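You operate a simulated robot arm through the tools that you are given. There is no shell and no other tool.

You run a simulated robot arm. Do the job below in one go: nothing can be reset, and whatever is moved stays where it is left.

TASK
Set the air conditioner to 23 degrees, then test the brush in the pull tester to about 15 N.
Fine: clamp it with the orange arm; end with the wheel slack, the arm open, the brush in its nest.

It is judged by the outcome, as a careful person would: the job done as asked, and still so three seconds after it is handed in. It fails if anything else is knocked over, pushed out of place, dropped, spilled or broken.

THE ROBOT
A 7-joint arm with a two-finger parallel gripper, fixed in place. Base frame: the origin is on the floor under the middle of its stand, x ahead of it, y to its left, z up; the work surface is at about z = 760. Readings come in mm, rad, newtons and seconds.
It reaches about 1479 mm from its shoulder. Its first joint turns from -2.897 to 2.897 rad. Payload 4.4 kg.
The tool frame sits at the grasp point between the pads (the TCP): z along the fingers, y along the line on which they close. The tips reach 23 mm beyond it. Largest opening 94 mm; finger width 38, thickness 10; the body of the gripper, 54 by 96 mm, starts 39 mm behind the TCP.
Orientation is told as [roll, pitch, yaw] about the base's x, y, z axes, in that order, counted from this pose: with the fingers straight down and closing along the base's y, the tool's x points along the base's -x, its y along +y and its z along -z.

THE INTERFACE
- The arm moves only by the tool drive_tool. Its argument "series" is a list of rows, each an object (a shift or turn left out is 0, a gripper value left out holds the last) with "dp": the shift along the tool's x, y, z in m, a list of three; "angular": the turn, a rotation vector about the tool's x, y, z in rad, a list of three; "hand": the gripper command, from -1 (shut) to 1 (fully open), values between in proportion. In form: [{"dp": [tx, ty, tz], "angular": [wx, wy, wz], "hand": hand}, ...]. A call has 1 to 20 rows; each row is the pose to reach, as a shift and turn from the pose commanded when the call began, along the tool's axes at that moment. Each row takes 0.2 s and may step no farther than 50 mm and 0.15 rad from the row before; otherwise, or with a gripper value out of range, the whole call is refused. A pose out of reach is approached as far as the arm can. The call stops where the force on the tool passes 80 N (or 10 N more than at its start, if that is more) or the arm is blocked; 0.2 s more then pass. The fingers move at their own pace (about 72 mm/s each) and stop on an object; they squeeze with about 36 N. The grip force told is the motor's: it shows also when the fingers shut on nothing. Time passes only in rows, and 0.2 s behind the last, so rows that repeat a pose let the fingers close. It gives the time, the measured TCP pose, the force on the tool (base axes), the opening and the grip force at its end, in the units of the frame above (readings bear some noise), with the torque about the TCP (base axes, N m) and any sound that the robot's microphone picked up.
- Cameras (640 x 400 px; columns grow to the right, rows downward): "scene" is fixed at [400.7, 648.5, 1545.4]; the picture's right is [-0.54, -0.84, 0.00], its down [-0.57, 0.36, -0.74] and it looks along [0.62, -0.39, -0.68] (base axes); focal length 218 px, centre (320, 200). "wrist" rides on the gripper at [86, 16, -74] in the tool frame; the picture's right is [-0.18, 0.98, 0.00], its down [-0.58, -0.11, -0.81] and it looks along [-0.79, -0.15, 0.59] (tool axes); focal length 243 px, centre (320, 200). There is no depth. A picture from a camera that has moved, and an enlarged one, comes with that camera's place and axes in the base frame and with its lens.
- snapshot(camera): a new picture of that camera. No time passes.
- inspect(camera, box): a new picture of the part [left, top, right, bottom] of that camera's present view, enlarged. No time passes.
- sign_off(): hands the job in; it is judged then, once.

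Places have to be worked out from the pictures, the camera data and where the tool is seen. Open the gripper and draw the arm clear of the work before you hand the job in, unless the task says otherwise.

The tools are called as name(argument=value, ...) on one line, values as JSON. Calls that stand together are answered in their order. drive_tool: Moves the arm, as the interface text tells. Its arguments: {"type":"object","properties":{"series":{"type":"array","items":{"type":"object","properties":{"dp":{"type":"array","items":{"type":"number"}},"angular":{"type":"array","items":{"type":"number"}},"hand":{"type":"number"}}}}},"required":["series"]} The other tools are called the same way: snapshot (camera) takes a picture; inspect (camera, box) takes an enlarged picture of a part of a camera's view; sign_off () hands the job in.

At the start:

```text
time_s: 0.0
tcp_pos: [684.4, 157.0, 1389.7]
orientation: [0.0, 0.001, 0.001]
wrist_force: [0.9, -0.6, -0.1]
torque: [-0.03, 0.01, 0.01]
opening: 94.0
grip_force: 0.1
```

scene: 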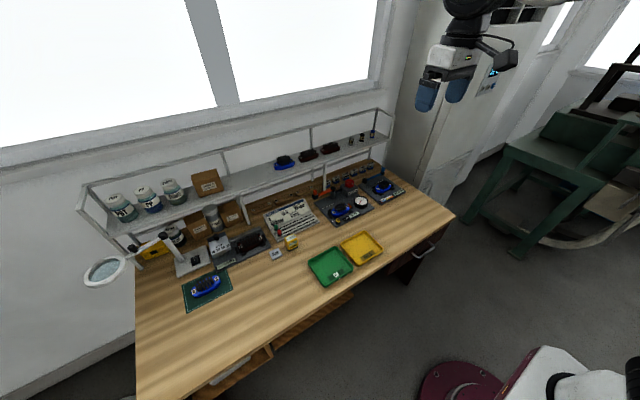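
wrist: 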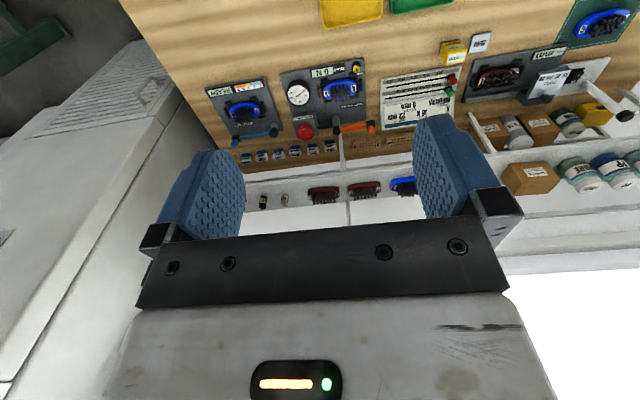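

I'll begin by looking closely at the scene from the fixed camera: the AC panel, the bench and the pull tester.

inspect(camera="scene", box=[260, 140, 420, 240])

inspect(camera="scene", box=[440, 40, 560, 120])

inspect(camera="wrist", box=[190, 40, 390, 180])

inspect(camera="scene", box=[100, 160, 260, 320])

```text
4.00 times, centred on (340, 190) of scene
camera zoom: at [400.7, 648.5, 1545.4], right [-0.54, -0.84, 0.0], down [-0.57, 0.36, -0.74], along [0.62, -0.39, -0.68], focal length 871 px, centre (240, 240)
```

zoom: 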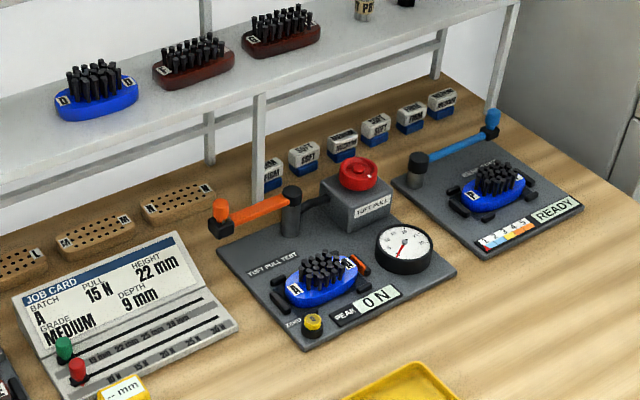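

```text
5.00 times, centred on (500, 80) of scene
camera zoom: at [400.7, 648.5, 1545.4], right [-0.54, -0.84, 0.0], down [-0.57, 0.36, -0.74], along [0.62, -0.39, -0.68], focal length 1089 px, centre (-580, 800)
```

zoom: 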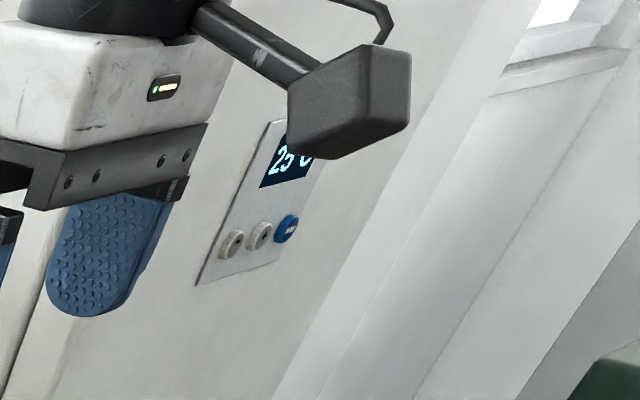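

```text
2.86 times, centred on (290, 110) of wrist
camera zoom: at [597.6, 173.9, 1464.2], right [0.18, 0.98, 0.0], down [0.58, -0.11, 0.81], along [0.79, -0.15, -0.59], focal length 693 px, centre (406, 457)
```

zoom: 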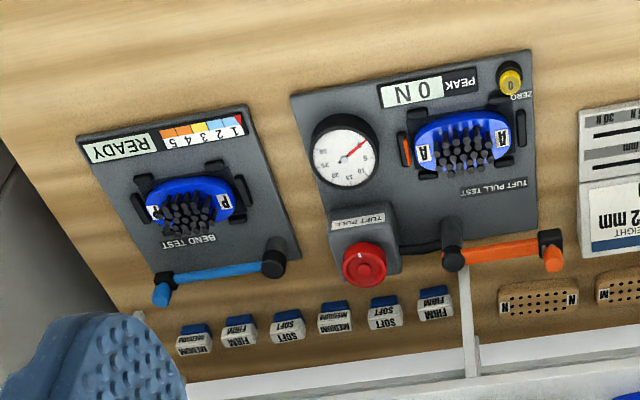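

```text
2.50 times, centred on (180, 240) of scene
camera zoom: at [400.7, 648.5, 1545.4], right [-0.54, -0.84, 0.0], down [-0.57, 0.36, -0.74], along [0.62, -0.39, -0.68], focal length 545 px, centre (670, 100)
```

zoom: 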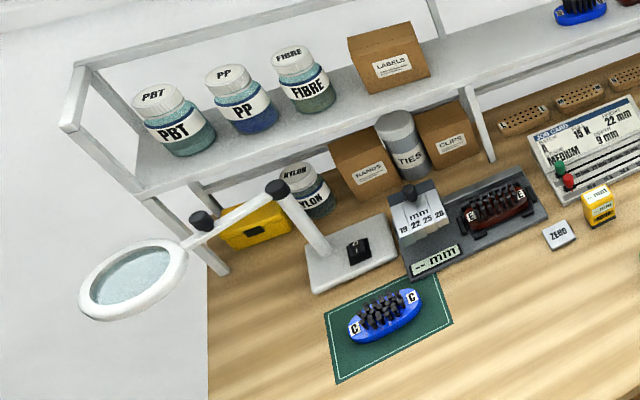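

The panel (25 °C, two white buttons and a blue one) appears to sit on the tall white unit on the right, and brush A is already in the tester's nest. I'll yaw the tool about its own axis so the wrist camera can look at the AC panel.

drive_tool(series=[{"angular": [0, 0, 0.14]}, {"angular": [0, 0, 0.28]}, {"angular": [0, 0, 0.42]}, {"angular": [0, 0, 0.56]}, {"angular": [0, 0, 0.7]}, {"angular": [0, 0, 0.84]}, {"angular": [0, 0, 0.96]}])

snapshot(camera="wrist")

snapshot(camera="scene")

```text
time_s: 1.6
tcp_pos: [684.0, 156.8, 1390.1]
orientation: [0.002, -0.001, -0.962]
wrist_force: [-0.2, 0.3, -0.4]
torque: [0.01, 0.0, 0.03]
opening: 94.1
grip_force: 0.1
```

```text
taken
camera wrist: at [647.9, 238.1, 1463.9], right [0.91, 0.41, 0.0], down [0.24, -0.54, 0.81], along [0.33, -0.74, -0.59], focal length 243 px, centre (320, 200)
```

wrist: 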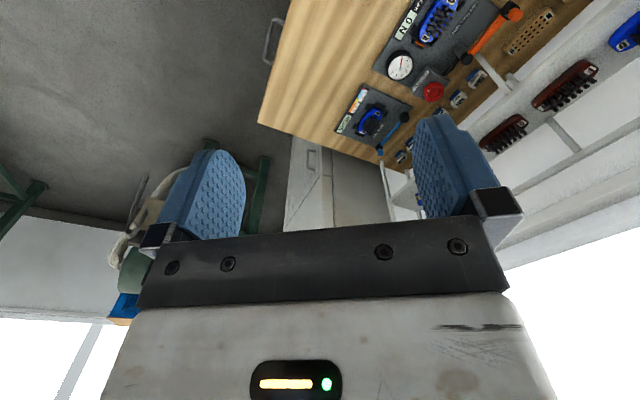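

```text
taken
```

scene: 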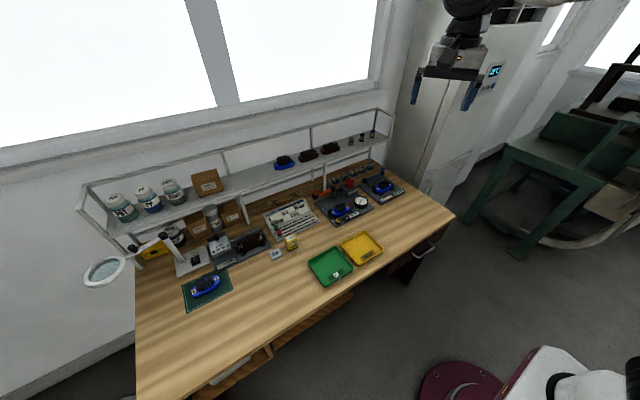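

The panel is hidden behind the gripper in this view, so I'll pitch the fingers up toward horizontal to bring it into the camera's clear area.

drive_tool(series=[{"angular": [0, -0.14, 0]}, {"angular": [0, -0.28, 0]}, {"angular": [0, -0.42, 0]}, {"angular": [0, -0.56, 0]}, {"angular": [0, -0.7, 0]}, {"angular": [0, -0.84, 0]}, {"angular": [0, -0.95, 0]}])

snapshot(camera="wrist")

inspect(camera="scene", box=[400, 0, 560, 120])

```text
time_s: 3.2
tcp_pos: [683.9, 157.3, 1389.7]
orientation: [-0.001, -0.951, -0.961]
wrist_force: [0.1, 0.1, 0.4]
torque: [-0.01, 0.0, -0.04]
opening: 93.9
grip_force: 0.0
```

```text
taken
camera wrist: at [633.9, 257.5, 1362.4], right [0.87, 0.48, 0.15], down [-0.27, 0.2, 0.94], along [0.42, -0.86, 0.3], focal length 243 px, centre (320, 200)
```

wrist: 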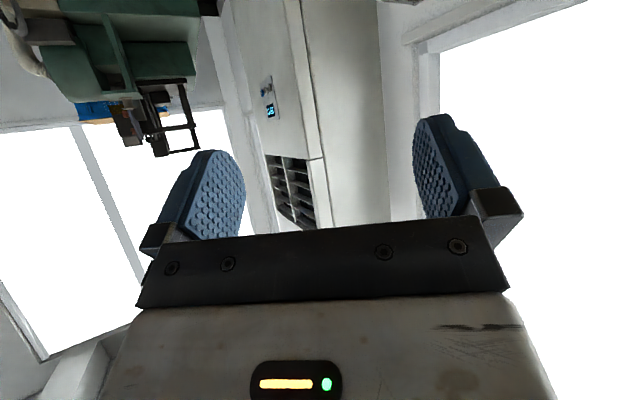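

```text
3.33 times, centred on (480, 60) of scene
camera zoom: at [400.7, 648.5, 1545.4], right [-0.54, -0.84, 0.0], down [-0.57, 0.36, -0.74], along [0.62, -0.39, -0.68], focal length 726 px, centre (-213, 667)
```

zoom: 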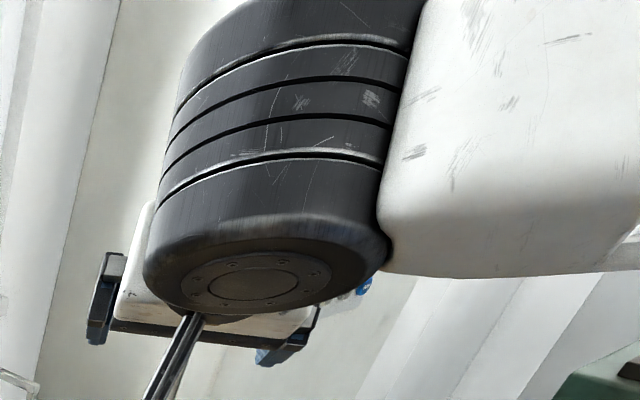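

The panel is now visible near the top of the wrist view; triangulating with the scene view puts it at roughly [910, -585, 1265], facing -x. I'll zoom in on it.

inspect(camera="wrist", box=[227, 60, 307, 140])

```text
5.00 times, centred on (267, 100) of wrist
camera zoom: at [633.9, 257.5, 1362.4], right [0.87, 0.48, 0.15], down [-0.27, 0.2, 0.94], along [0.42, -0.86, 0.3], focal length 1213 px, centre (585, 700)
```

zoom: 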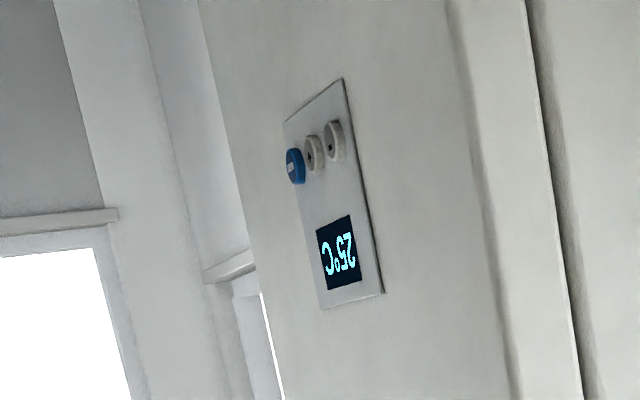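

Buttons run white, white, blue from +y to -y, but their labels aren't legible yet. I'll move the camera in front of the panel (TCP to about [665, -488, 1357], yaw -0.2), staying about 240 mm clear of it.

drive_tool(series=[{"dp": [-0.0183, -0.0257, 0.0294], "angular": [-0.0413, 0, -0.0295]}, {"dp": [-0.0365, -0.0514, 0.0587], "angular": [-0.0825, 0, -0.0589]}, {"dp": [-0.0548, -0.077, 0.0881], "angular": [-0.1238, 0, -0.0884]}, {"dp": [-0.073, -0.1027, 0.1175], "angular": [-0.1651, 0, -0.1179]}, {"dp": [-0.0913, -0.1284, 0.1468], "angular": [-0.2063, 0, -0.1473]}, {"dp": [-0.1095, -0.1541, 0.1762], "angular": [-0.2476, 0, -0.1768]}, {"dp": [-0.1278, -0.1798, 0.2056], "angular": [-0.2889, 0, -0.2063]}, {"dp": [-0.146, -0.2054, 0.2349], "angular": [-0.3301, 0, -0.2357]}, {"dp": [-0.1643, -0.2311, 0.2643], "angular": [-0.3714, 0, -0.2652]}, {"dp": [-0.1825, -0.2568, 0.2937], "angular": [-0.4127, 0, -0.2947]}, {"dp": [-0.2008, -0.2825, 0.323], "angular": [-0.4539, 0, -0.3241]}, {"dp": [-0.219, -0.3082, 0.3524], "angular": [-0.4952, 0, -0.3536]}, {"dp": [-0.2373, -0.3338, 0.3818], "angular": [-0.5365, 0, -0.3831]}, {"dp": [-0.2555, -0.3595, 0.4111], "angular": [-0.5777, 0, -0.4125]}, {"dp": [-0.2738, -0.3852, 0.4405], "angular": [-0.619, 0, -0.442]}])

snapshot(camera="wrist")

snapshot(camera="scene")

```text
time_s: 6.4
tcp_pos: [665.1, -488.0, 1356.7]
orientation: [0.001, -0.951, -0.199]
wrist_force: [-0.8, -0.8, 0.7]
torque: [-0.01, -0.02, 0.02]
opening: 94.0
grip_force: 0.1
```

```text
taken
camera wrist: at [559.2, -449.0, 1329.3], right [0.3, 0.94, 0.15], down [-0.33, -0.04, 0.94], along [0.89, -0.33, 0.3], focal length 243 px, centre (320, 200)
```

wrist: 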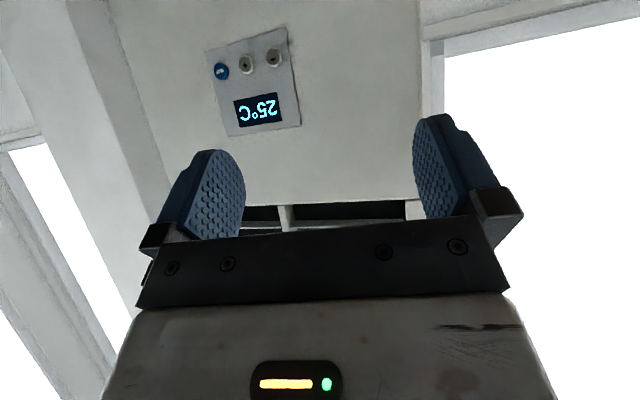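

```text
taken
```

scene: 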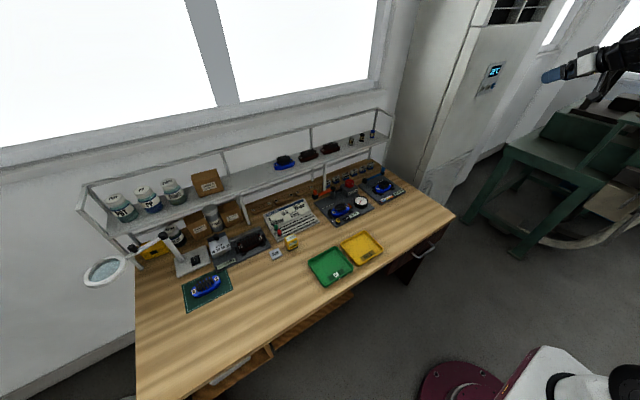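

The panel is now face-on in the wrist view and unobstructed in the scene view. I'll zoom in with both to read the button symbols.

inspect(camera="wrist", box=[195, 20, 315, 140])

inspect(camera="scene", box=[470, 55, 520, 105])

```text
3.33 times, centred on (255, 80) of wrist
camera zoom: at [559.2, -449.0, 1329.3], right [0.3, 0.94, 0.15], down [-0.33, -0.04, 0.94], along [0.89, -0.33, 0.3], focal length 809 px, centre (537, 600)
```

zoom: 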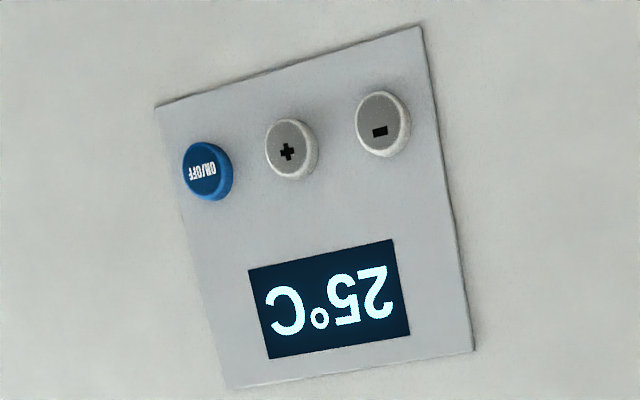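

```text
8.00 times, centred on (495, 80) of scene
camera zoom: at [400.7, 648.5, 1545.4], right [-0.54, -0.84, 0.0], down [-0.57, 0.36, -0.74], along [0.62, -0.39, -0.68], focal length 1743 px, centre (-1080, 1160)
```

zoom: 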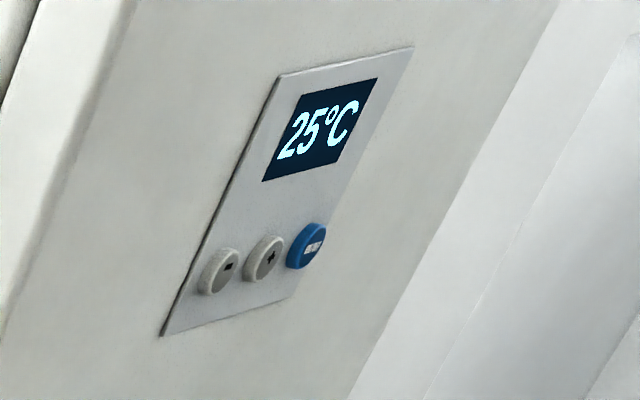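

The leftmost (+y) white button is "−", the middle "+", the blue is ON/OFF. Both views agree that "−" is at about [941, -632, 1223], with 50 mm spacing. I'll level the fingers to horizontal and close the gripper, staying back from the panel.

drive_tool(series=[{"angular": [0, -0.125, 0], "hand": -1}, {"angular": [0, -0.25, 0], "hand": -1}, {"angular": [0, -0.375, 0], "hand": -1}, {"angular": [0, -0.5, 0], "hand": -1}, {"angular": [0, -0.62, 0], "hand": -1}])

```text
time_s: 7.5
tcp_pos: [758.8, -455.0, 1226.2]
orientation: [0.341, -1.315, -0.433]
wrist_force: [-0.4, 0.2, -0.2]
torque: [0.02, 0.01, -0.03]
opening: 0.2
grip_force: 36.4
stopped in row 5: the arm was blocked; the commanded pose is now the measured one
```

The arm hit a joint limit or similar (no contact force), and the TCP moved to [759, -455, 1226]. I'll look before doing anything further.

snapshot(camera="scene")

snapshot(camera="wrist")

```text
taken
```

scene: 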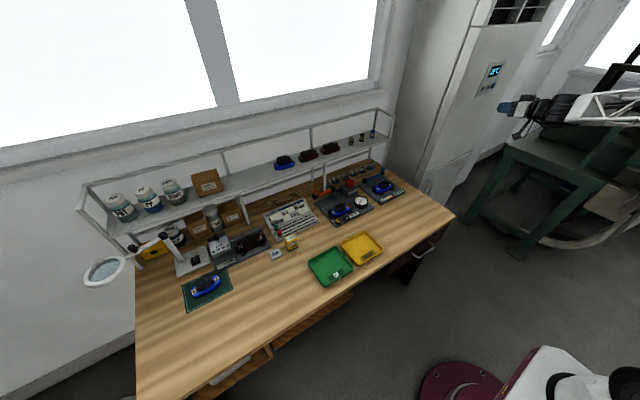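

```text
taken
camera wrist: at [668.0, -423.0, 1161.4], right [0.14, 0.96, 0.26], down [-0.66, -0.11, 0.74], along [0.74, -0.28, 0.61], focal length 243 px, centre (320, 200)
```

wrist: 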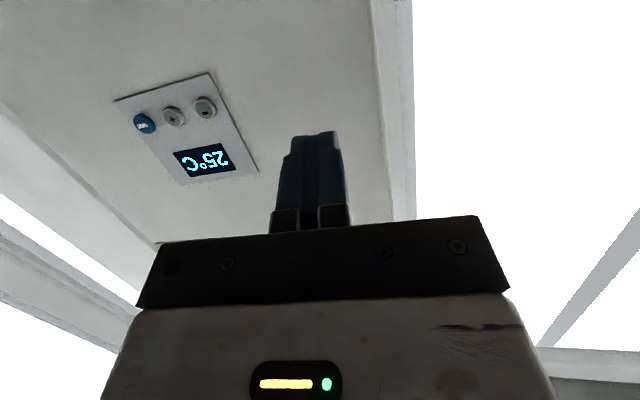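

The fingers are already nearly horizontal (14° down), pointing +x, which is adequate for pressing. I'll keep this orientation and move the closed fingertips to about 35 mm in front of the "−" button.

drive_tool(series=[{"dp": [-0.0076, -0.0268, 0.0226]}, {"dp": [-0.0151, -0.0536, 0.0451]}, {"dp": [-0.0227, -0.0805, 0.0677]}, {"dp": [-0.0303, -0.1073, 0.0902]}, {"dp": [-0.0378, -0.1341, 0.1128]}, {"dp": [-0.0454, -0.1609, 0.1353]}])

snapshot(camera="wrist")

snapshot(camera="scene")

```text
time_s: 8.9
tcp_pos: [881.9, -631.3, 1224.9]
orientation: [0.338, -1.317, -0.428]
wrist_force: [-0.8, -0.3, 0.9]
torque: [0.01, 0.07, -0.01]
opening: 0.0
grip_force: 36.1
```

```text
taken
camera wrist: at [792.3, -600.3, 1160.0], right [0.14, 0.95, 0.26], down [-0.66, -0.1, 0.75], along [0.74, -0.28, 0.61], focal length 243 px, centre (320, 200)
```

wrist: 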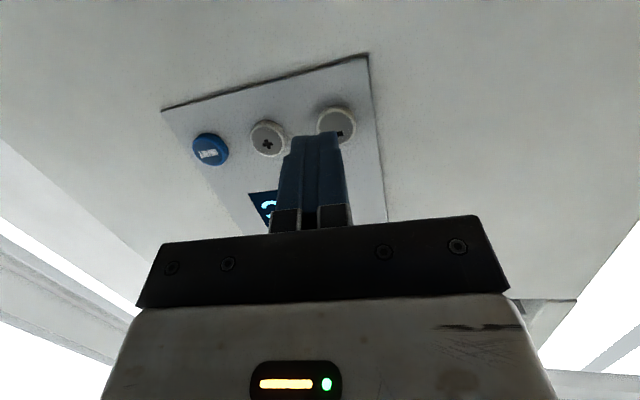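

```text
taken
```

scene: 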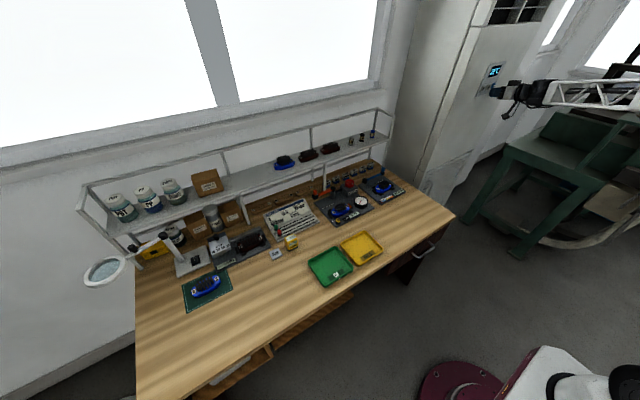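

This view confirms the "−" button at about [941, -630, 1221], with the fingertips centred on it about 36 mm away. I'll advance 32 mm along base +x and check the force.

drive_tool(series=[{"dp": [-0.0025, 0.0011, 0.0103]}, {"dp": [-0.005, 0.0022, 0.0207]}, {"dp": [-0.0074, 0.0033, 0.031]}])

inspect(camera="scene", box=[470, 55, 550, 115])

inspect(camera="wrist", box=[220, 40, 420, 240])

```text
time_s: 9.7
tcp_pos: [914.8, -631.6, 1223.8]
orientation: [0.336, -1.316, -0.429]
wrist_force: [-1.4, 0.4, -0.3]
torque: [-0.03, -0.01, 0.03]
opening: 0.2
grip_force: 35.9
```

```text
6.67 times, centred on (510, 85) of scene
camera zoom: at [400.7, 648.5, 1545.4], right [-0.54, -0.84, 0.0], down [-0.57, 0.36, -0.74], along [0.62, -0.39, -0.68], focal length 1452 px, centre (-947, 967)
```

zoom: 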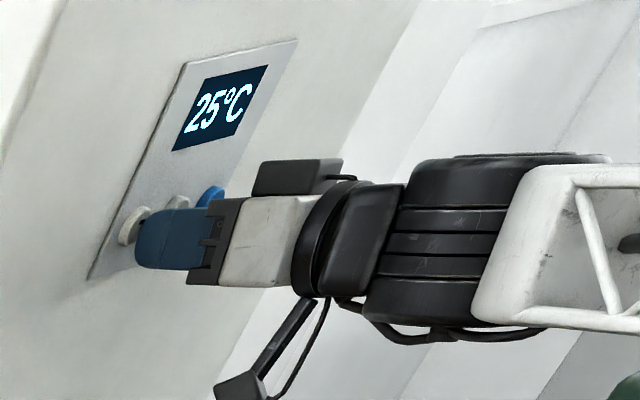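

```text
2.00 times, centred on (320, 140) of wrist
camera zoom: at [824.1, -600.0, 1158.8], right [0.14, 0.95, 0.26], down [-0.66, -0.1, 0.75], along [0.74, -0.28, 0.61], focal length 485 px, centre (320, 320)
```

zoom: 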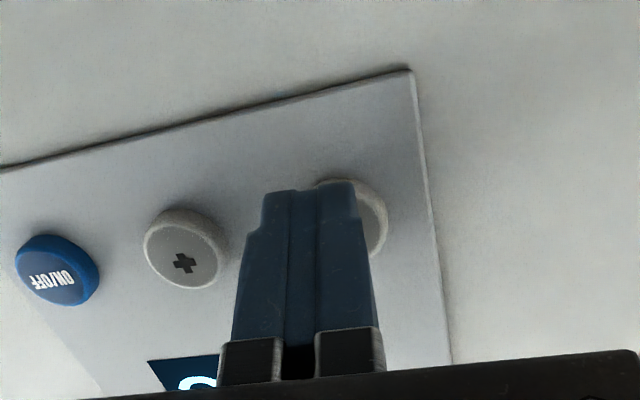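

No contact yet, display still 25 °C. The tips look about 4 mm toward -y of the button centre, so I'll nudge +4 mm in y and advance 6 mm in small steps.

drive_tool(series=[{"dp": [0.0004, 0.004, -0.0003]}, {"dp": [-0.0003, 0.0043, 0.0026]}, {"dp": [-0.001, 0.0046, 0.0055]}])

inspect(camera="scene", box=[470, 55, 550, 115])

```text
time_s: 10.5
tcp_pos: [920.4, -628.8, 1222.4]
orientation: [0.341, -1.314, -0.433]
wrist_force: [-26.2, 6.5, -1.1]
torque: [-0.04, -0.34, 0.16]
opening: 0.1
grip_force: 36.2
heard: click
```

```text
6.67 times, centred on (510, 85) of scene
camera zoom: at [400.7, 648.5, 1545.4], right [-0.54, -0.84, 0.0], down [-0.57, 0.36, -0.74], along [0.62, -0.39, -0.68], focal length 1452 px, centre (-947, 967)
```

zoom: 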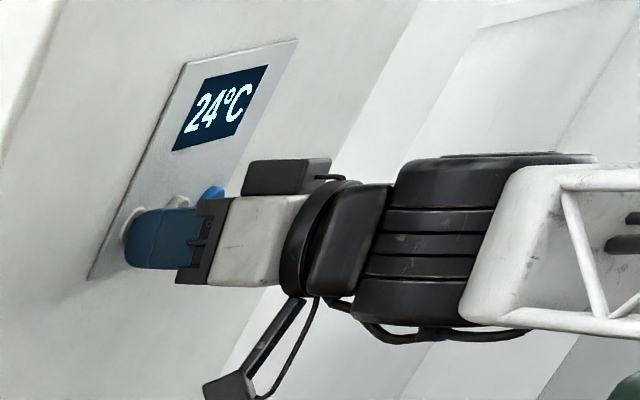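

The click registered and the display shows 24 °C. I'll back off 12 mm to release the button fully.

drive_tool(series=[{"dp": [0.0014, -0.0006, -0.0058]}, {"dp": [0.0028, -0.0012, -0.0116]}, {"dp": [0.0028, -0.0012, -0.0116]}])

inspect(camera="scene", box=[470, 55, 550, 115])

```text
time_s: 11.3
tcp_pos: [908.3, -627.1, 1224.0]
orientation: [0.339, -1.317, -0.43]
wrist_force: [-0.1, 0.1, -0.3]
torque: [0.01, 0.01, 0.0]
opening: 0.0
grip_force: 35.8
```

```text
6.67 times, centred on (510, 85) of scene
camera zoom: at [400.7, 648.5, 1545.4], right [-0.54, -0.84, 0.0], down [-0.57, 0.36, -0.74], along [0.62, -0.39, -0.68], focal length 1452 px, centre (-947, 967)
```

zoom: 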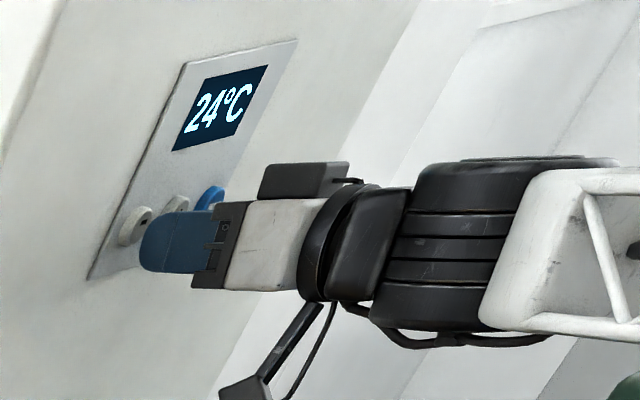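

The button is released and the display holds 24 °C. Pressing "−" once more with the same 12 mm stroke.

drive_tool(series=[{"dp": [-0.0014, 0.0006, 0.0058]}, {"dp": [-0.0021, 0.0009, 0.0087]}, {"dp": [-0.0028, 0.0012, 0.0116]}])

inspect(camera="scene", box=[470, 55, 550, 115])

```text
time_s: 12.1
tcp_pos: [920.0, -627.5, 1223.1]
orientation: [0.338, -1.318, -0.43]
wrist_force: [-28.5, 10.6, -1.9]
torque: [-0.15, -0.31, 0.3]
opening: 0.0
grip_force: 35.9
heard: click
```

```text
6.67 times, centred on (510, 85) of scene
camera zoom: at [400.7, 648.5, 1545.4], right [-0.54, -0.84, 0.0], down [-0.57, 0.36, -0.74], along [0.62, -0.39, -0.68], focal length 1452 px, centre (-947, 967)
```

zoom: 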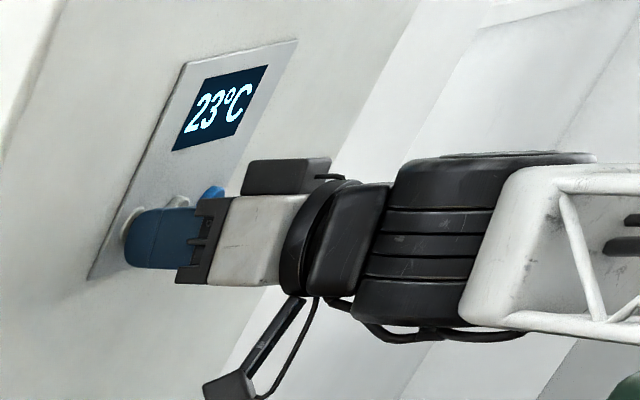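

The display reads 23 °C. I'll back straight off the panel by 200 mm in -x.

drive_tool(series=[{"dp": [0.0046, -0.002, -0.0194]}, {"dp": [0.0138, -0.0061, -0.0581]}, {"dp": [0.023, -0.0102, -0.0968]}, {"dp": [0.0321, -0.0143, -0.1355]}, {"dp": [0.0413, -0.0184, -0.1742]}, {"dp": [0.0459, -0.0204, -0.1936]}])

inspect(camera="scene", box=[470, 55, 550, 115])

```text
time_s: 13.7
tcp_pos: [728.6, -638.5, 1172.1]
orientation: [0.413, -1.263, -0.503]
wrist_force: [0.2, -0.3, 0.1]
torque: [0.0, 0.0, 0.03]
opening: 0.0
grip_force: 36.3
stopped in row 6: the arm was blocked; the commanded pose is now the measured one
```

```text
6.67 times, centred on (510, 85) of scene
camera zoom: at [400.7, 648.5, 1545.4], right [-0.54, -0.84, 0.0], down [-0.57, 0.36, -0.74], along [0.62, -0.39, -0.68], focal length 1452 px, centre (-947, 967)
```

zoom: 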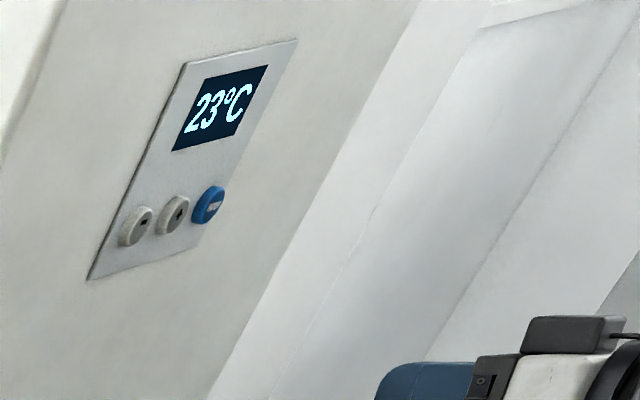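

The AC is set: 23 °C. Now I'll bring the fingers back to straight down while lifting and moving toward the bench side in free air.

drive_tool(series=[{"dp": [-0.0058, 0.0345, -0.0117], "angular": [0.0036, 0.1292, -0.0171]}, {"dp": [-0.0117, 0.069, -0.0234], "angular": [0.0071, 0.2583, -0.0341]}, {"dp": [-0.0175, 0.1034, -0.0351], "angular": [0.0107, 0.3875, -0.0512]}, {"dp": [-0.0234, 0.1379, -0.0468], "angular": [0.0142, 0.5166, -0.0682]}, {"dp": [-0.0292, 0.1724, -0.0585], "angular": [0.0178, 0.6458, -0.0853]}, {"dp": [-0.035, 0.2069, -0.0702], "angular": [0.0213, 0.775, -0.1024]}, {"dp": [-0.0409, 0.2414, -0.0819], "angular": [0.0249, 0.9041, -0.1194]}, {"dp": [-0.0467, 0.2758, -0.0936], "angular": [0.0284, 1.0333, -0.1365]}, {"dp": [-0.0526, 0.3103, -0.1053], "angular": [0.032, 1.1624, -0.1535]}, {"dp": [-0.0584, 0.3448, -0.117], "angular": [0.0355, 1.2916, -0.1706]}])

```text
time_s: 15.9
tcp_pos: [667.7, -294.8, 1302.7]
orientation: [-0.003, 0.0, 0.0]
wrist_force: [-0.2, 0.5, 0.4]
torque: [-0.04, -0.01, -0.02]
opening: 0.2
grip_force: 36.5
```

Fingers are straight down again. I'll move to a viewing pose at about [780, 150, 1200] with the gripper open, so the wrist camera can see the tester between the fingers.

drive_tool(series=[{"dp": [-0.0102, 0.0405, 0.0093], "hand": 1}, {"dp": [-0.0204, 0.0809, 0.0185], "hand": 1}, {"dp": [-0.0305, 0.1214, 0.0278], "hand": 1}, {"dp": [-0.0407, 0.1618, 0.0371], "hand": 1}, {"dp": [-0.0509, 0.2023, 0.0464], "hand": 1}, {"dp": [-0.0611, 0.2427, 0.0556], "hand": 1}, {"dp": [-0.0713, 0.2832, 0.0649], "hand": 1}, {"dp": [-0.0815, 0.3236, 0.0742], "hand": 1}, {"dp": [-0.0916, 0.3641, 0.0835], "hand": 1}, {"dp": [-0.1018, 0.4045, 0.0927], "hand": 1}, {"dp": [-0.112, 0.445, 0.102], "hand": 1}])

snapshot(camera="wrist")

snapshot(camera="scene")

```text
time_s: 18.3
tcp_pos: [779.6, 148.5, 1200.9]
orientation: [-0.003, -0.005, 0.0]
wrist_force: [0.4, 0.7, 0.0]
torque: [-0.06, 0.02, 0.0]
opening: 93.9
grip_force: 0.1
```

```text
taken
camera wrist: at [693.7, 166.0, 1274.7], right [0.18, 0.98, 0.0], down [0.58, -0.11, 0.81], along [0.79, -0.15, -0.59], focal length 243 px, centre (320, 200)
```

wrist: 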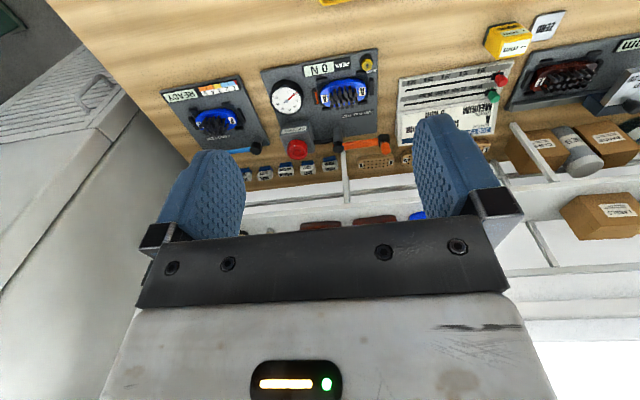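

```text
taken
```

scene: 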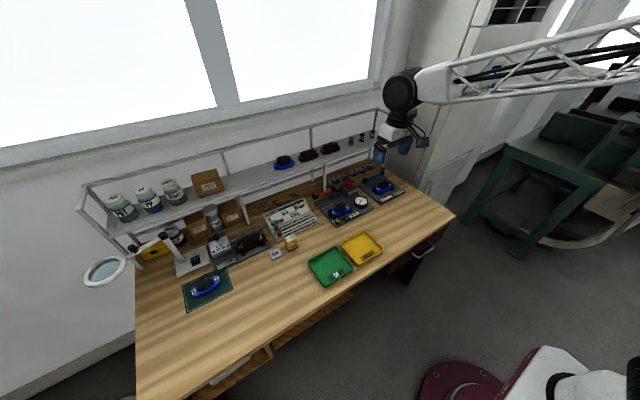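

inspect(camera="wrist", box=[250, 30, 410, 180])

inspect(camera="scene", box=[310, 165, 380, 230])

```text
2.67 times, centred on (330, 105) of wrist
camera zoom: at [693.7, 166.0, 1274.7], right [0.18, 0.98, 0.0], down [0.58, -0.11, 0.81], along [0.79, -0.15, -0.59], focal length 647 px, centre (293, 453)
```

zoom: 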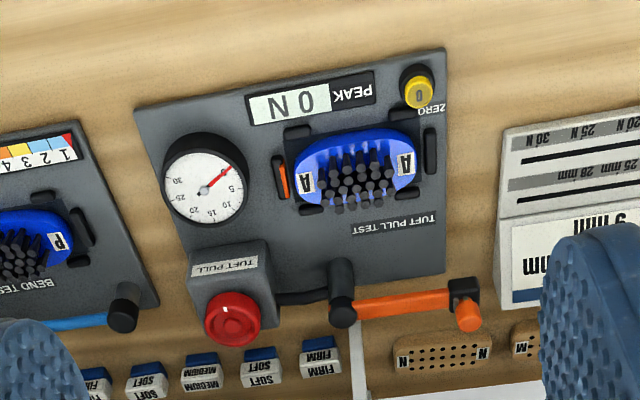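

```text
6.15 times, centred on (345, 198) of scene
camera zoom: at [400.7, 648.5, 1545.4], right [-0.54, -0.84, 0.0], down [-0.57, 0.36, -0.74], along [0.62, -0.39, -0.68], focal length 1341 px, centre (166, 215)
```

zoom: 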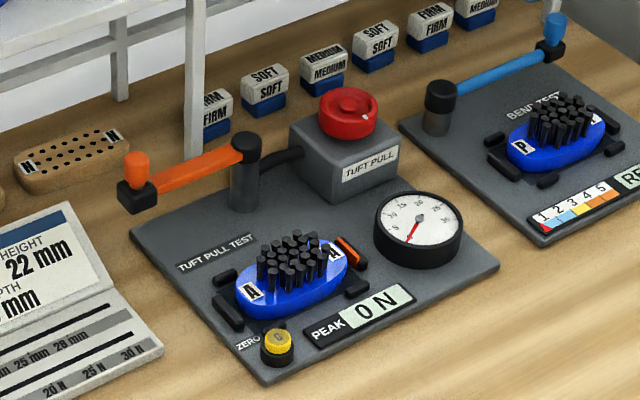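

I now estimate: arm pivot post at [1086, 136, 839], orange knob at [1085, 242, 859], brush centre at [979, 164, 790], red wheel at about [1070, 42, 840]. The shelf front post is at x≈1168, z up to ≈943. I'll move closer for a finer view of the tester.

drive_tool(series=[{"dp": [-0.02, 0, 0.04]}, {"dp": [-0.04, 0, 0.08]}, {"dp": [-0.06, 0, 0.12]}, {"dp": [-0.08, 0, 0.16]}, {"dp": [-0.1, 0, 0.2]}])

snapshot(camera="wrist")

inspect(camera="wrist", box=[240, 20, 440, 220])

```text
time_s: 19.5
tcp_pos: [880.2, 147.5, 1002.5]
orientation: [-0.004, -0.005, -0.001]
wrist_force: [-0.2, -0.4, 0.4]
torque: [-0.01, -0.01, -0.01]
opening: 94.2
grip_force: 0.1
```

```text
taken
camera wrist: at [794.2, 164.3, 1074.8], right [0.18, 0.98, 0.0], down [0.58, -0.11, 0.81], along [0.8, -0.15, -0.59], focal length 243 px, centre (320, 200)
```

wrist: 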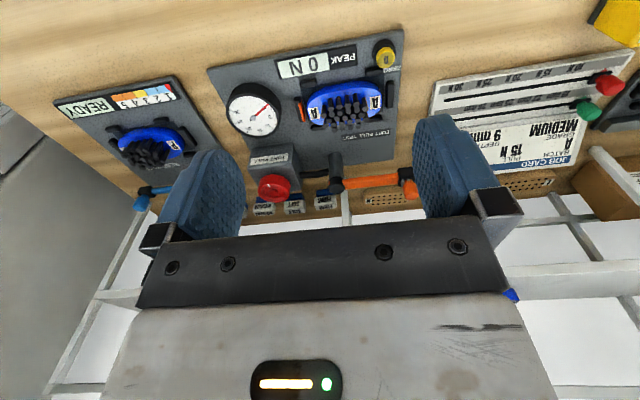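

```text
2.00 times, centred on (340, 120) of wrist
camera zoom: at [794.2, 164.3, 1074.8], right [0.18, 0.98, 0.0], down [0.58, -0.11, 0.81], along [0.8, -0.15, -0.59], focal length 485 px, centre (280, 360)
```

zoom: 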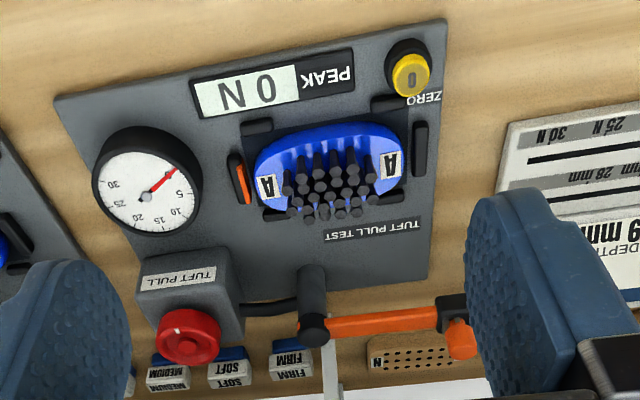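

Getting a tighter look at the nest and the orange marker next to the brush.

inspect(camera="wrist", box=[290, 60, 400, 140])

inspect(camera="scene", box=[320, 190, 370, 225])

inspect(camera="wrist", box=[240, 130, 430, 220])

```text
5.00 times, centred on (345, 100) of wrist
camera zoom: at [794.2, 164.3, 1074.8], right [0.18, 0.98, 0.0], down [0.58, -0.11, 0.81], along [0.8, -0.15, -0.59], focal length 1213 px, centre (195, 700)
```

zoom: 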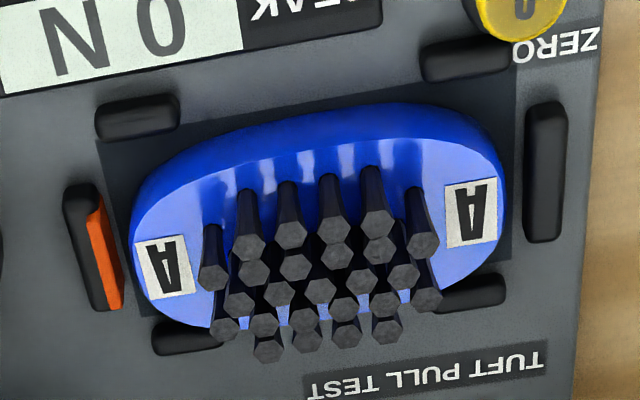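

```text
11.43 times, centred on (345, 208) of scene
camera zoom: at [400.7, 648.5, 1545.4], right [-0.54, -0.84, 0.0], down [-0.57, 0.36, -0.74], along [0.62, -0.39, -0.68], focal length 2490 px, centre (34, 114)
```

zoom: 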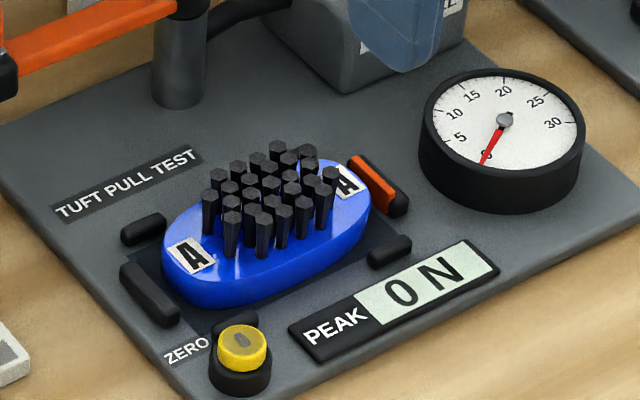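

```text
3.37 times, centred on (335, 175) of wrist
camera zoom: at [794.2, 164.3, 1074.8], right [0.18, 0.98, 0.0], down [0.58, -0.11, 0.81], along [0.8, -0.15, -0.59], focal length 817 px, centre (270, 284)
```

zoom: 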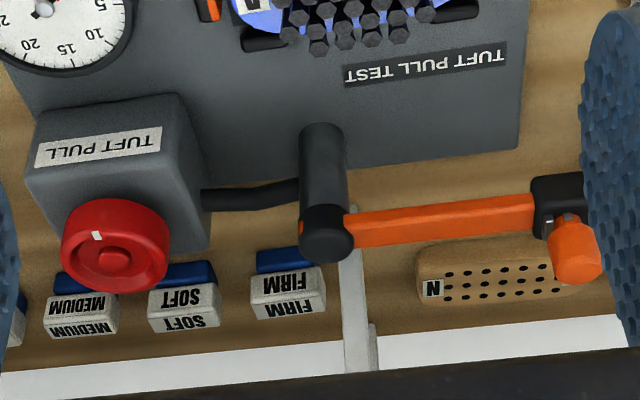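

The knob is about 20 mm in diameter, spanning z≈850–872, at about [1085, 241]. The arm pivot is at [1086, 136], so the arm must swing about 75–90° (toward -x) to lie over the brush. I'll move above the knob with the gripper open.

drive_tool(series=[{"dp": [-0.0341, 0.0156, 0.0112]}, {"dp": [-0.0683, 0.0312, 0.0225]}, {"dp": [-0.1024, 0.0468, 0.0337]}, {"dp": [-0.1365, 0.0623, 0.045]}, {"dp": [-0.1707, 0.0779, 0.0562]}, {"dp": [-0.2048, 0.0935, 0.0675]}])

snapshot(camera="wrist")

inspect(camera="scene", box=[260, 120, 420, 240])

```text
time_s: 20.9
tcp_pos: [1085.7, 241.9, 935.2]
orientation: [-0.003, -0.005, 0.0]
wrist_force: [-0.7, 0.1, 1.2]
torque: [-0.04, 0.01, -0.01]
opening: 94.2
grip_force: 0.1
```

```text
taken
camera wrist: at [1000.2, 259.2, 1009.1], right [0.18, 0.98, 0.0], down [0.58, -0.11, 0.81], along [0.8, -0.15, -0.59], focal length 243 px, centre (320, 200)
```

wrist: 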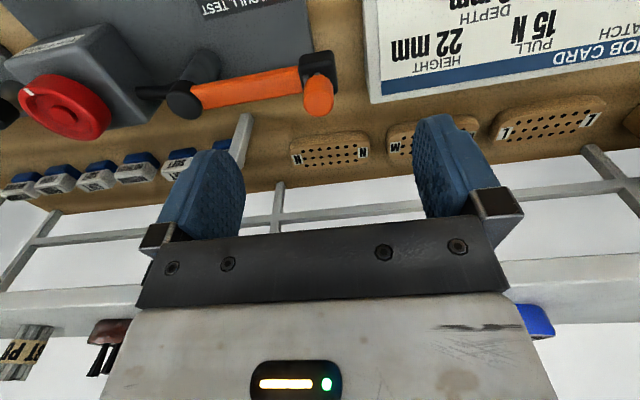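

```text
3.33 times, centred on (340, 180) of scene
camera zoom: at [400.7, 648.5, 1545.4], right [-0.54, -0.84, 0.0], down [-0.57, 0.36, -0.74], along [0.62, -0.39, -0.68], focal length 726 px, centre (253, 267)
```

zoom: 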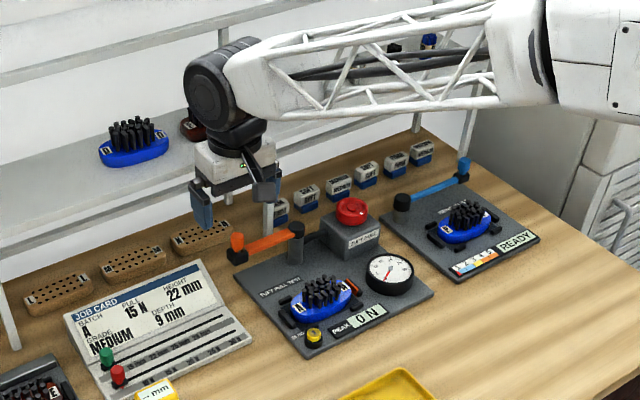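

The knob re-measures at about [1088, 241], right under the tool. I'll lower so the tips sit at z≈853 around the knob, then close.

drive_tool(series=[{"dp": [-0.002, -0.001, 0.025]}, {"dp": [-0.002, -0.001, 0.045]}, {"dp": [-0.002, -0.001, 0.058]}])

snapshot(camera="wrist")

inspect(camera="scene", box=[280, 150, 380, 225])

```text
time_s: 21.7
tcp_pos: [1088.8, 240.5, 875.5]
orientation: [-0.004, -0.005, -0.001]
wrist_force: [-0.3, 0.7, 0.4]
torque: [-0.03, 0.01, 0.01]
opening: 94.1
grip_force: 0.1
```

```text
taken
camera wrist: at [1001.9, 257.7, 950.0], right [0.18, 0.98, 0.0], down [0.58, -0.11, 0.81], along [0.79, -0.15, -0.59], focal length 243 px, centre (320, 200)
```

wrist: 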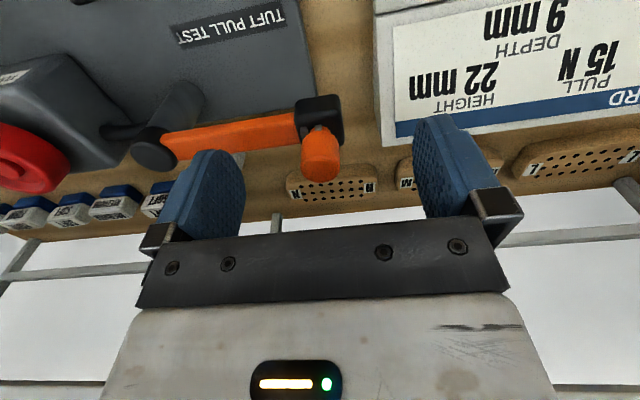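

```text
5.33 times, centred on (330, 188) of scene
camera zoom: at [400.7, 648.5, 1545.4], right [-0.54, -0.84, 0.0], down [-0.57, 0.36, -0.74], along [0.62, -0.39, -0.68], focal length 1162 px, centre (267, 267)
```

zoom: 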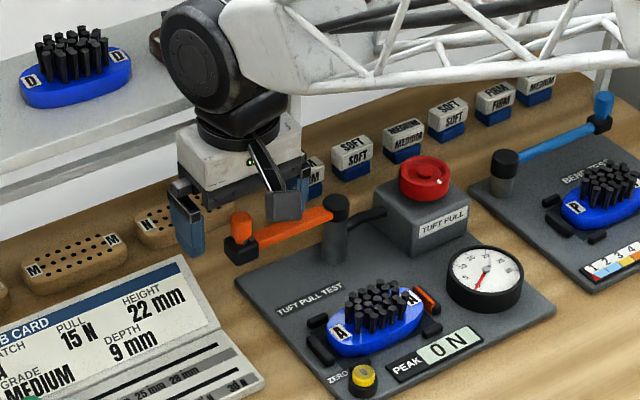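

The fingers straddle the knob evenly. Closing on it now.

drive_tool(series=[{"hand": -1}, {"hand": -1}, {"hand": -1}, {"hand": -1}, {"hand": -1}])

snapshot(camera="wrist")

```text
time_s: 22.9
tcp_pos: [1088.4, 239.7, 875.9]
orientation: [-0.002, -0.003, 0.0]
wrist_force: [0.3, 3.9, -0.7]
torque: [0.13, 0.02, -0.02]
opening: 18.8
grip_force: 45.4
```

```text
taken
camera wrist: at [1001.9, 257.9, 949.9], right [0.18, 0.98, 0.0], down [0.58, -0.11, 0.81], along [0.79, -0.15, -0.59], focal length 243 px, centre (320, 200)
```

wrist: 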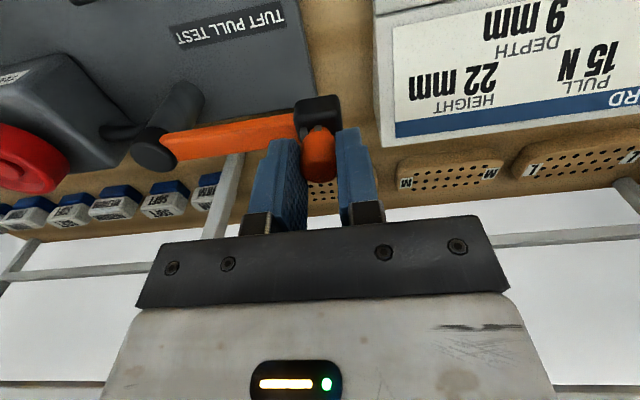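

The knob is gripped (18.8 mm opening). I'll swing it a first 0.3 rad along the arc about the pivot, turning the gripper with it, and check the forces.

drive_tool(series=[{"dp": [0.0104, -0.0005, 0], "angular": [0, 0, -0.1], "hand": -1}, {"dp": [0.0207, -0.0021, 0], "angular": [0, 0, -0.2], "hand": -1}, {"dp": [0.0307, -0.0047, 0], "angular": [0, 0, -0.3], "hand": -1}])

inspect(camera="scene", box=[280, 150, 380, 225])

```text
time_s: 23.7
tcp_pos: [1056.8, 235.8, 876.0]
orientation: [-0.004, 0.001, 0.302]
wrist_force: [-5.1, 15.3, -1.6]
torque: [0.41, 0.14, -0.04]
opening: 18.8
grip_force: 45.4
```

```text
5.33 times, centred on (330, 188) of scene
camera zoom: at [400.7, 648.5, 1545.4], right [-0.54, -0.84, 0.0], down [-0.57, 0.36, -0.74], along [0.62, -0.39, -0.68], focal length 1162 px, centre (267, 267)
```

zoom: 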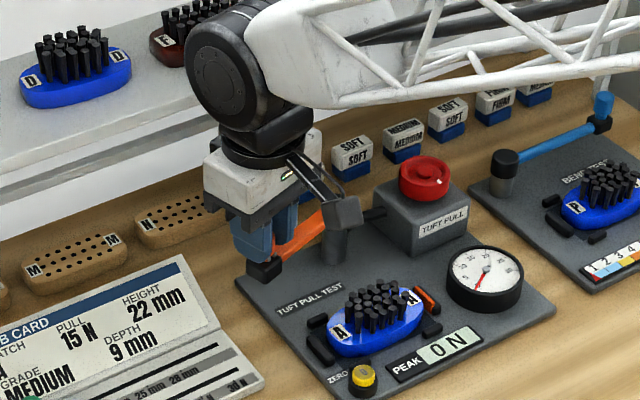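

The arm swings freely, with about 16 N of outward radial force, so the true radius is slightly larger than my path. I'll continue the arc with a 1.5 mm outward correction.

drive_tool(series=[{"dp": [0, 0.0015, 0], "hand": -1}, {"dp": [0.0105, 0.001, 0], "angular": [0, 0, -0.1], "hand": -1}, {"dp": [0.021, -0.0006, 0], "angular": [0, 0, -0.2], "hand": -1}, {"dp": [0.0312, -0.0032, 0], "angular": [0, 0, -0.3], "hand": -1}])

inspect(camera="scene", box=[280, 150, 380, 225])

```text
time_s: 24.7
tcp_pos: [1029.6, 224.2, 876.9]
orientation: [-0.006, -0.002, 0.603]
wrist_force: [0.2, 0.1, -3.8]
torque: [-0.01, 0.0, -0.05]
opening: 19.0
grip_force: 44.7
```

```text
5.33 times, centred on (330, 188) of scene
camera zoom: at [400.7, 648.5, 1545.4], right [-0.54, -0.84, 0.0], down [-0.57, 0.36, -0.74], along [0.62, -0.39, -0.68], focal length 1162 px, centre (267, 267)
```

zoom: 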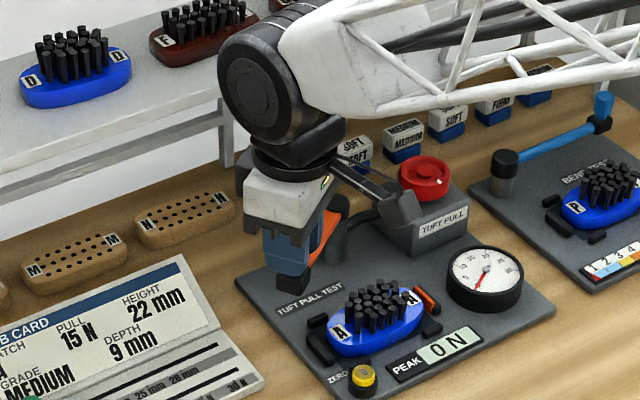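

Forces are near zero now; the arm is at about 123°. Continuing along the arc.

drive_tool(series=[{"dp": [0.0105, -0.0005, 0], "angular": [0, 0, -0.1], "hand": -1}, {"dp": [0.0209, -0.0021, 0], "angular": [0, 0, -0.2], "hand": -1}, {"dp": [0.031, -0.0047, 0], "angular": [0, 0, -0.3], "hand": -1}])

inspect(camera="scene", box=[280, 150, 380, 225])

snapshot(camera="wrist")

```text
time_s: 25.5
tcp_pos: [1005.7, 202.5, 875.1]
orientation: [-0.005, 0.0, 0.903]
wrist_force: [-4.8, 1.8, 1.1]
torque: [-0.17, 0.33, -0.09]
opening: 19.1
grip_force: 44.9
```

```text
5.33 times, centred on (330, 188) of scene
camera zoom: at [400.7, 648.5, 1545.4], right [-0.54, -0.84, 0.0], down [-0.57, 0.36, -0.74], along [0.62, -0.39, -0.68], focal length 1162 px, centre (267, 267)
```

zoom: 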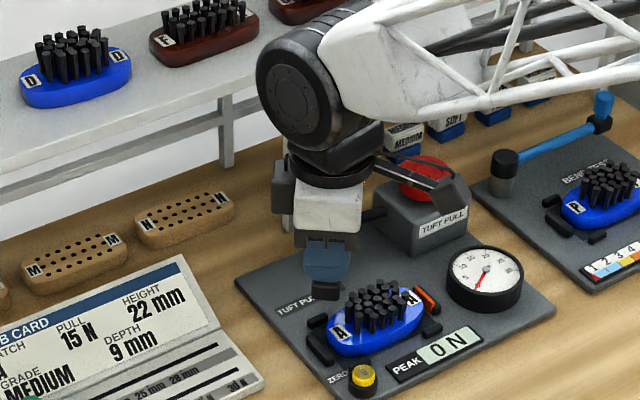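

```text
taken
camera wrist: at [940.0, 145.7, 950.2], right [-0.66, 0.75, 0.0], down [0.44, 0.39, 0.81], along [0.61, 0.53, -0.59], focal length 243 px, centre (320, 200)
```

wrist: 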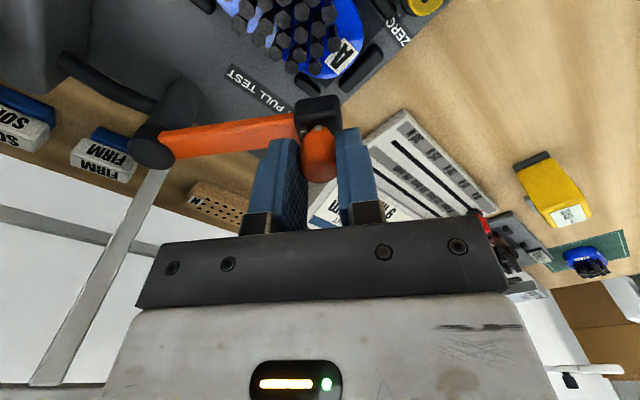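

The arm is at about 140°; forces stay small. The next part goes over the brush, so I'll continue in a shorter segment of 0.2 rad.

drive_tool(series=[{"dp": [0.0105, -0.0005, 0], "angular": [0, 0, -0.1], "hand": -1}, {"dp": [0.0209, -0.0021, 0], "angular": [0, 0, -0.2], "hand": -1}])

inspect(camera="scene", box=[300, 160, 380, 225])

snapshot(camera="wrist")

```text
time_s: 26.1
tcp_pos: [993.2, 185.0, 874.6]
orientation: [-0.003, 0.002, 1.101]
wrist_force: [-23.5, 12.4, 3.1]
torque: [0.49, 0.43, -0.02]
opening: 19.0
grip_force: 44.7
```

```text
6.15 times, centred on (340, 192) of scene
camera zoom: at [400.7, 648.5, 1545.4], right [-0.54, -0.84, 0.0], down [-0.57, 0.36, -0.74], along [0.62, -0.39, -0.68], focal length 1341 px, centre (197, 246)
```

zoom: 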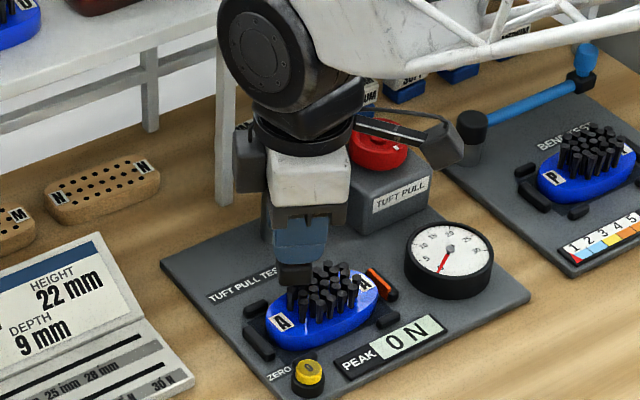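

```text
taken
camera wrist: at [940.8, 115.6, 950.3], right [-0.79, 0.61, 0.0], down [0.36, 0.47, 0.81], along [0.49, 0.64, -0.59], focal length 243 px, centre (320, 200)
```

wrist: 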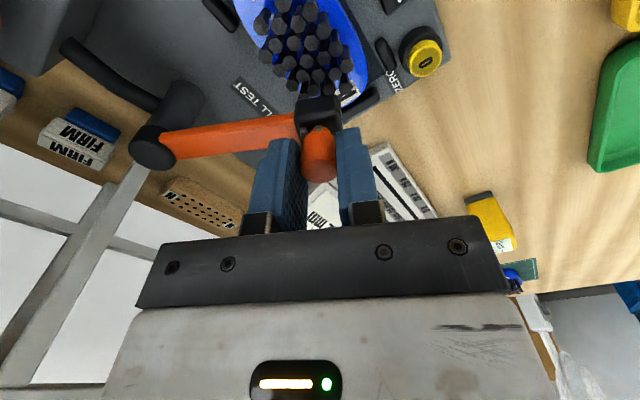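

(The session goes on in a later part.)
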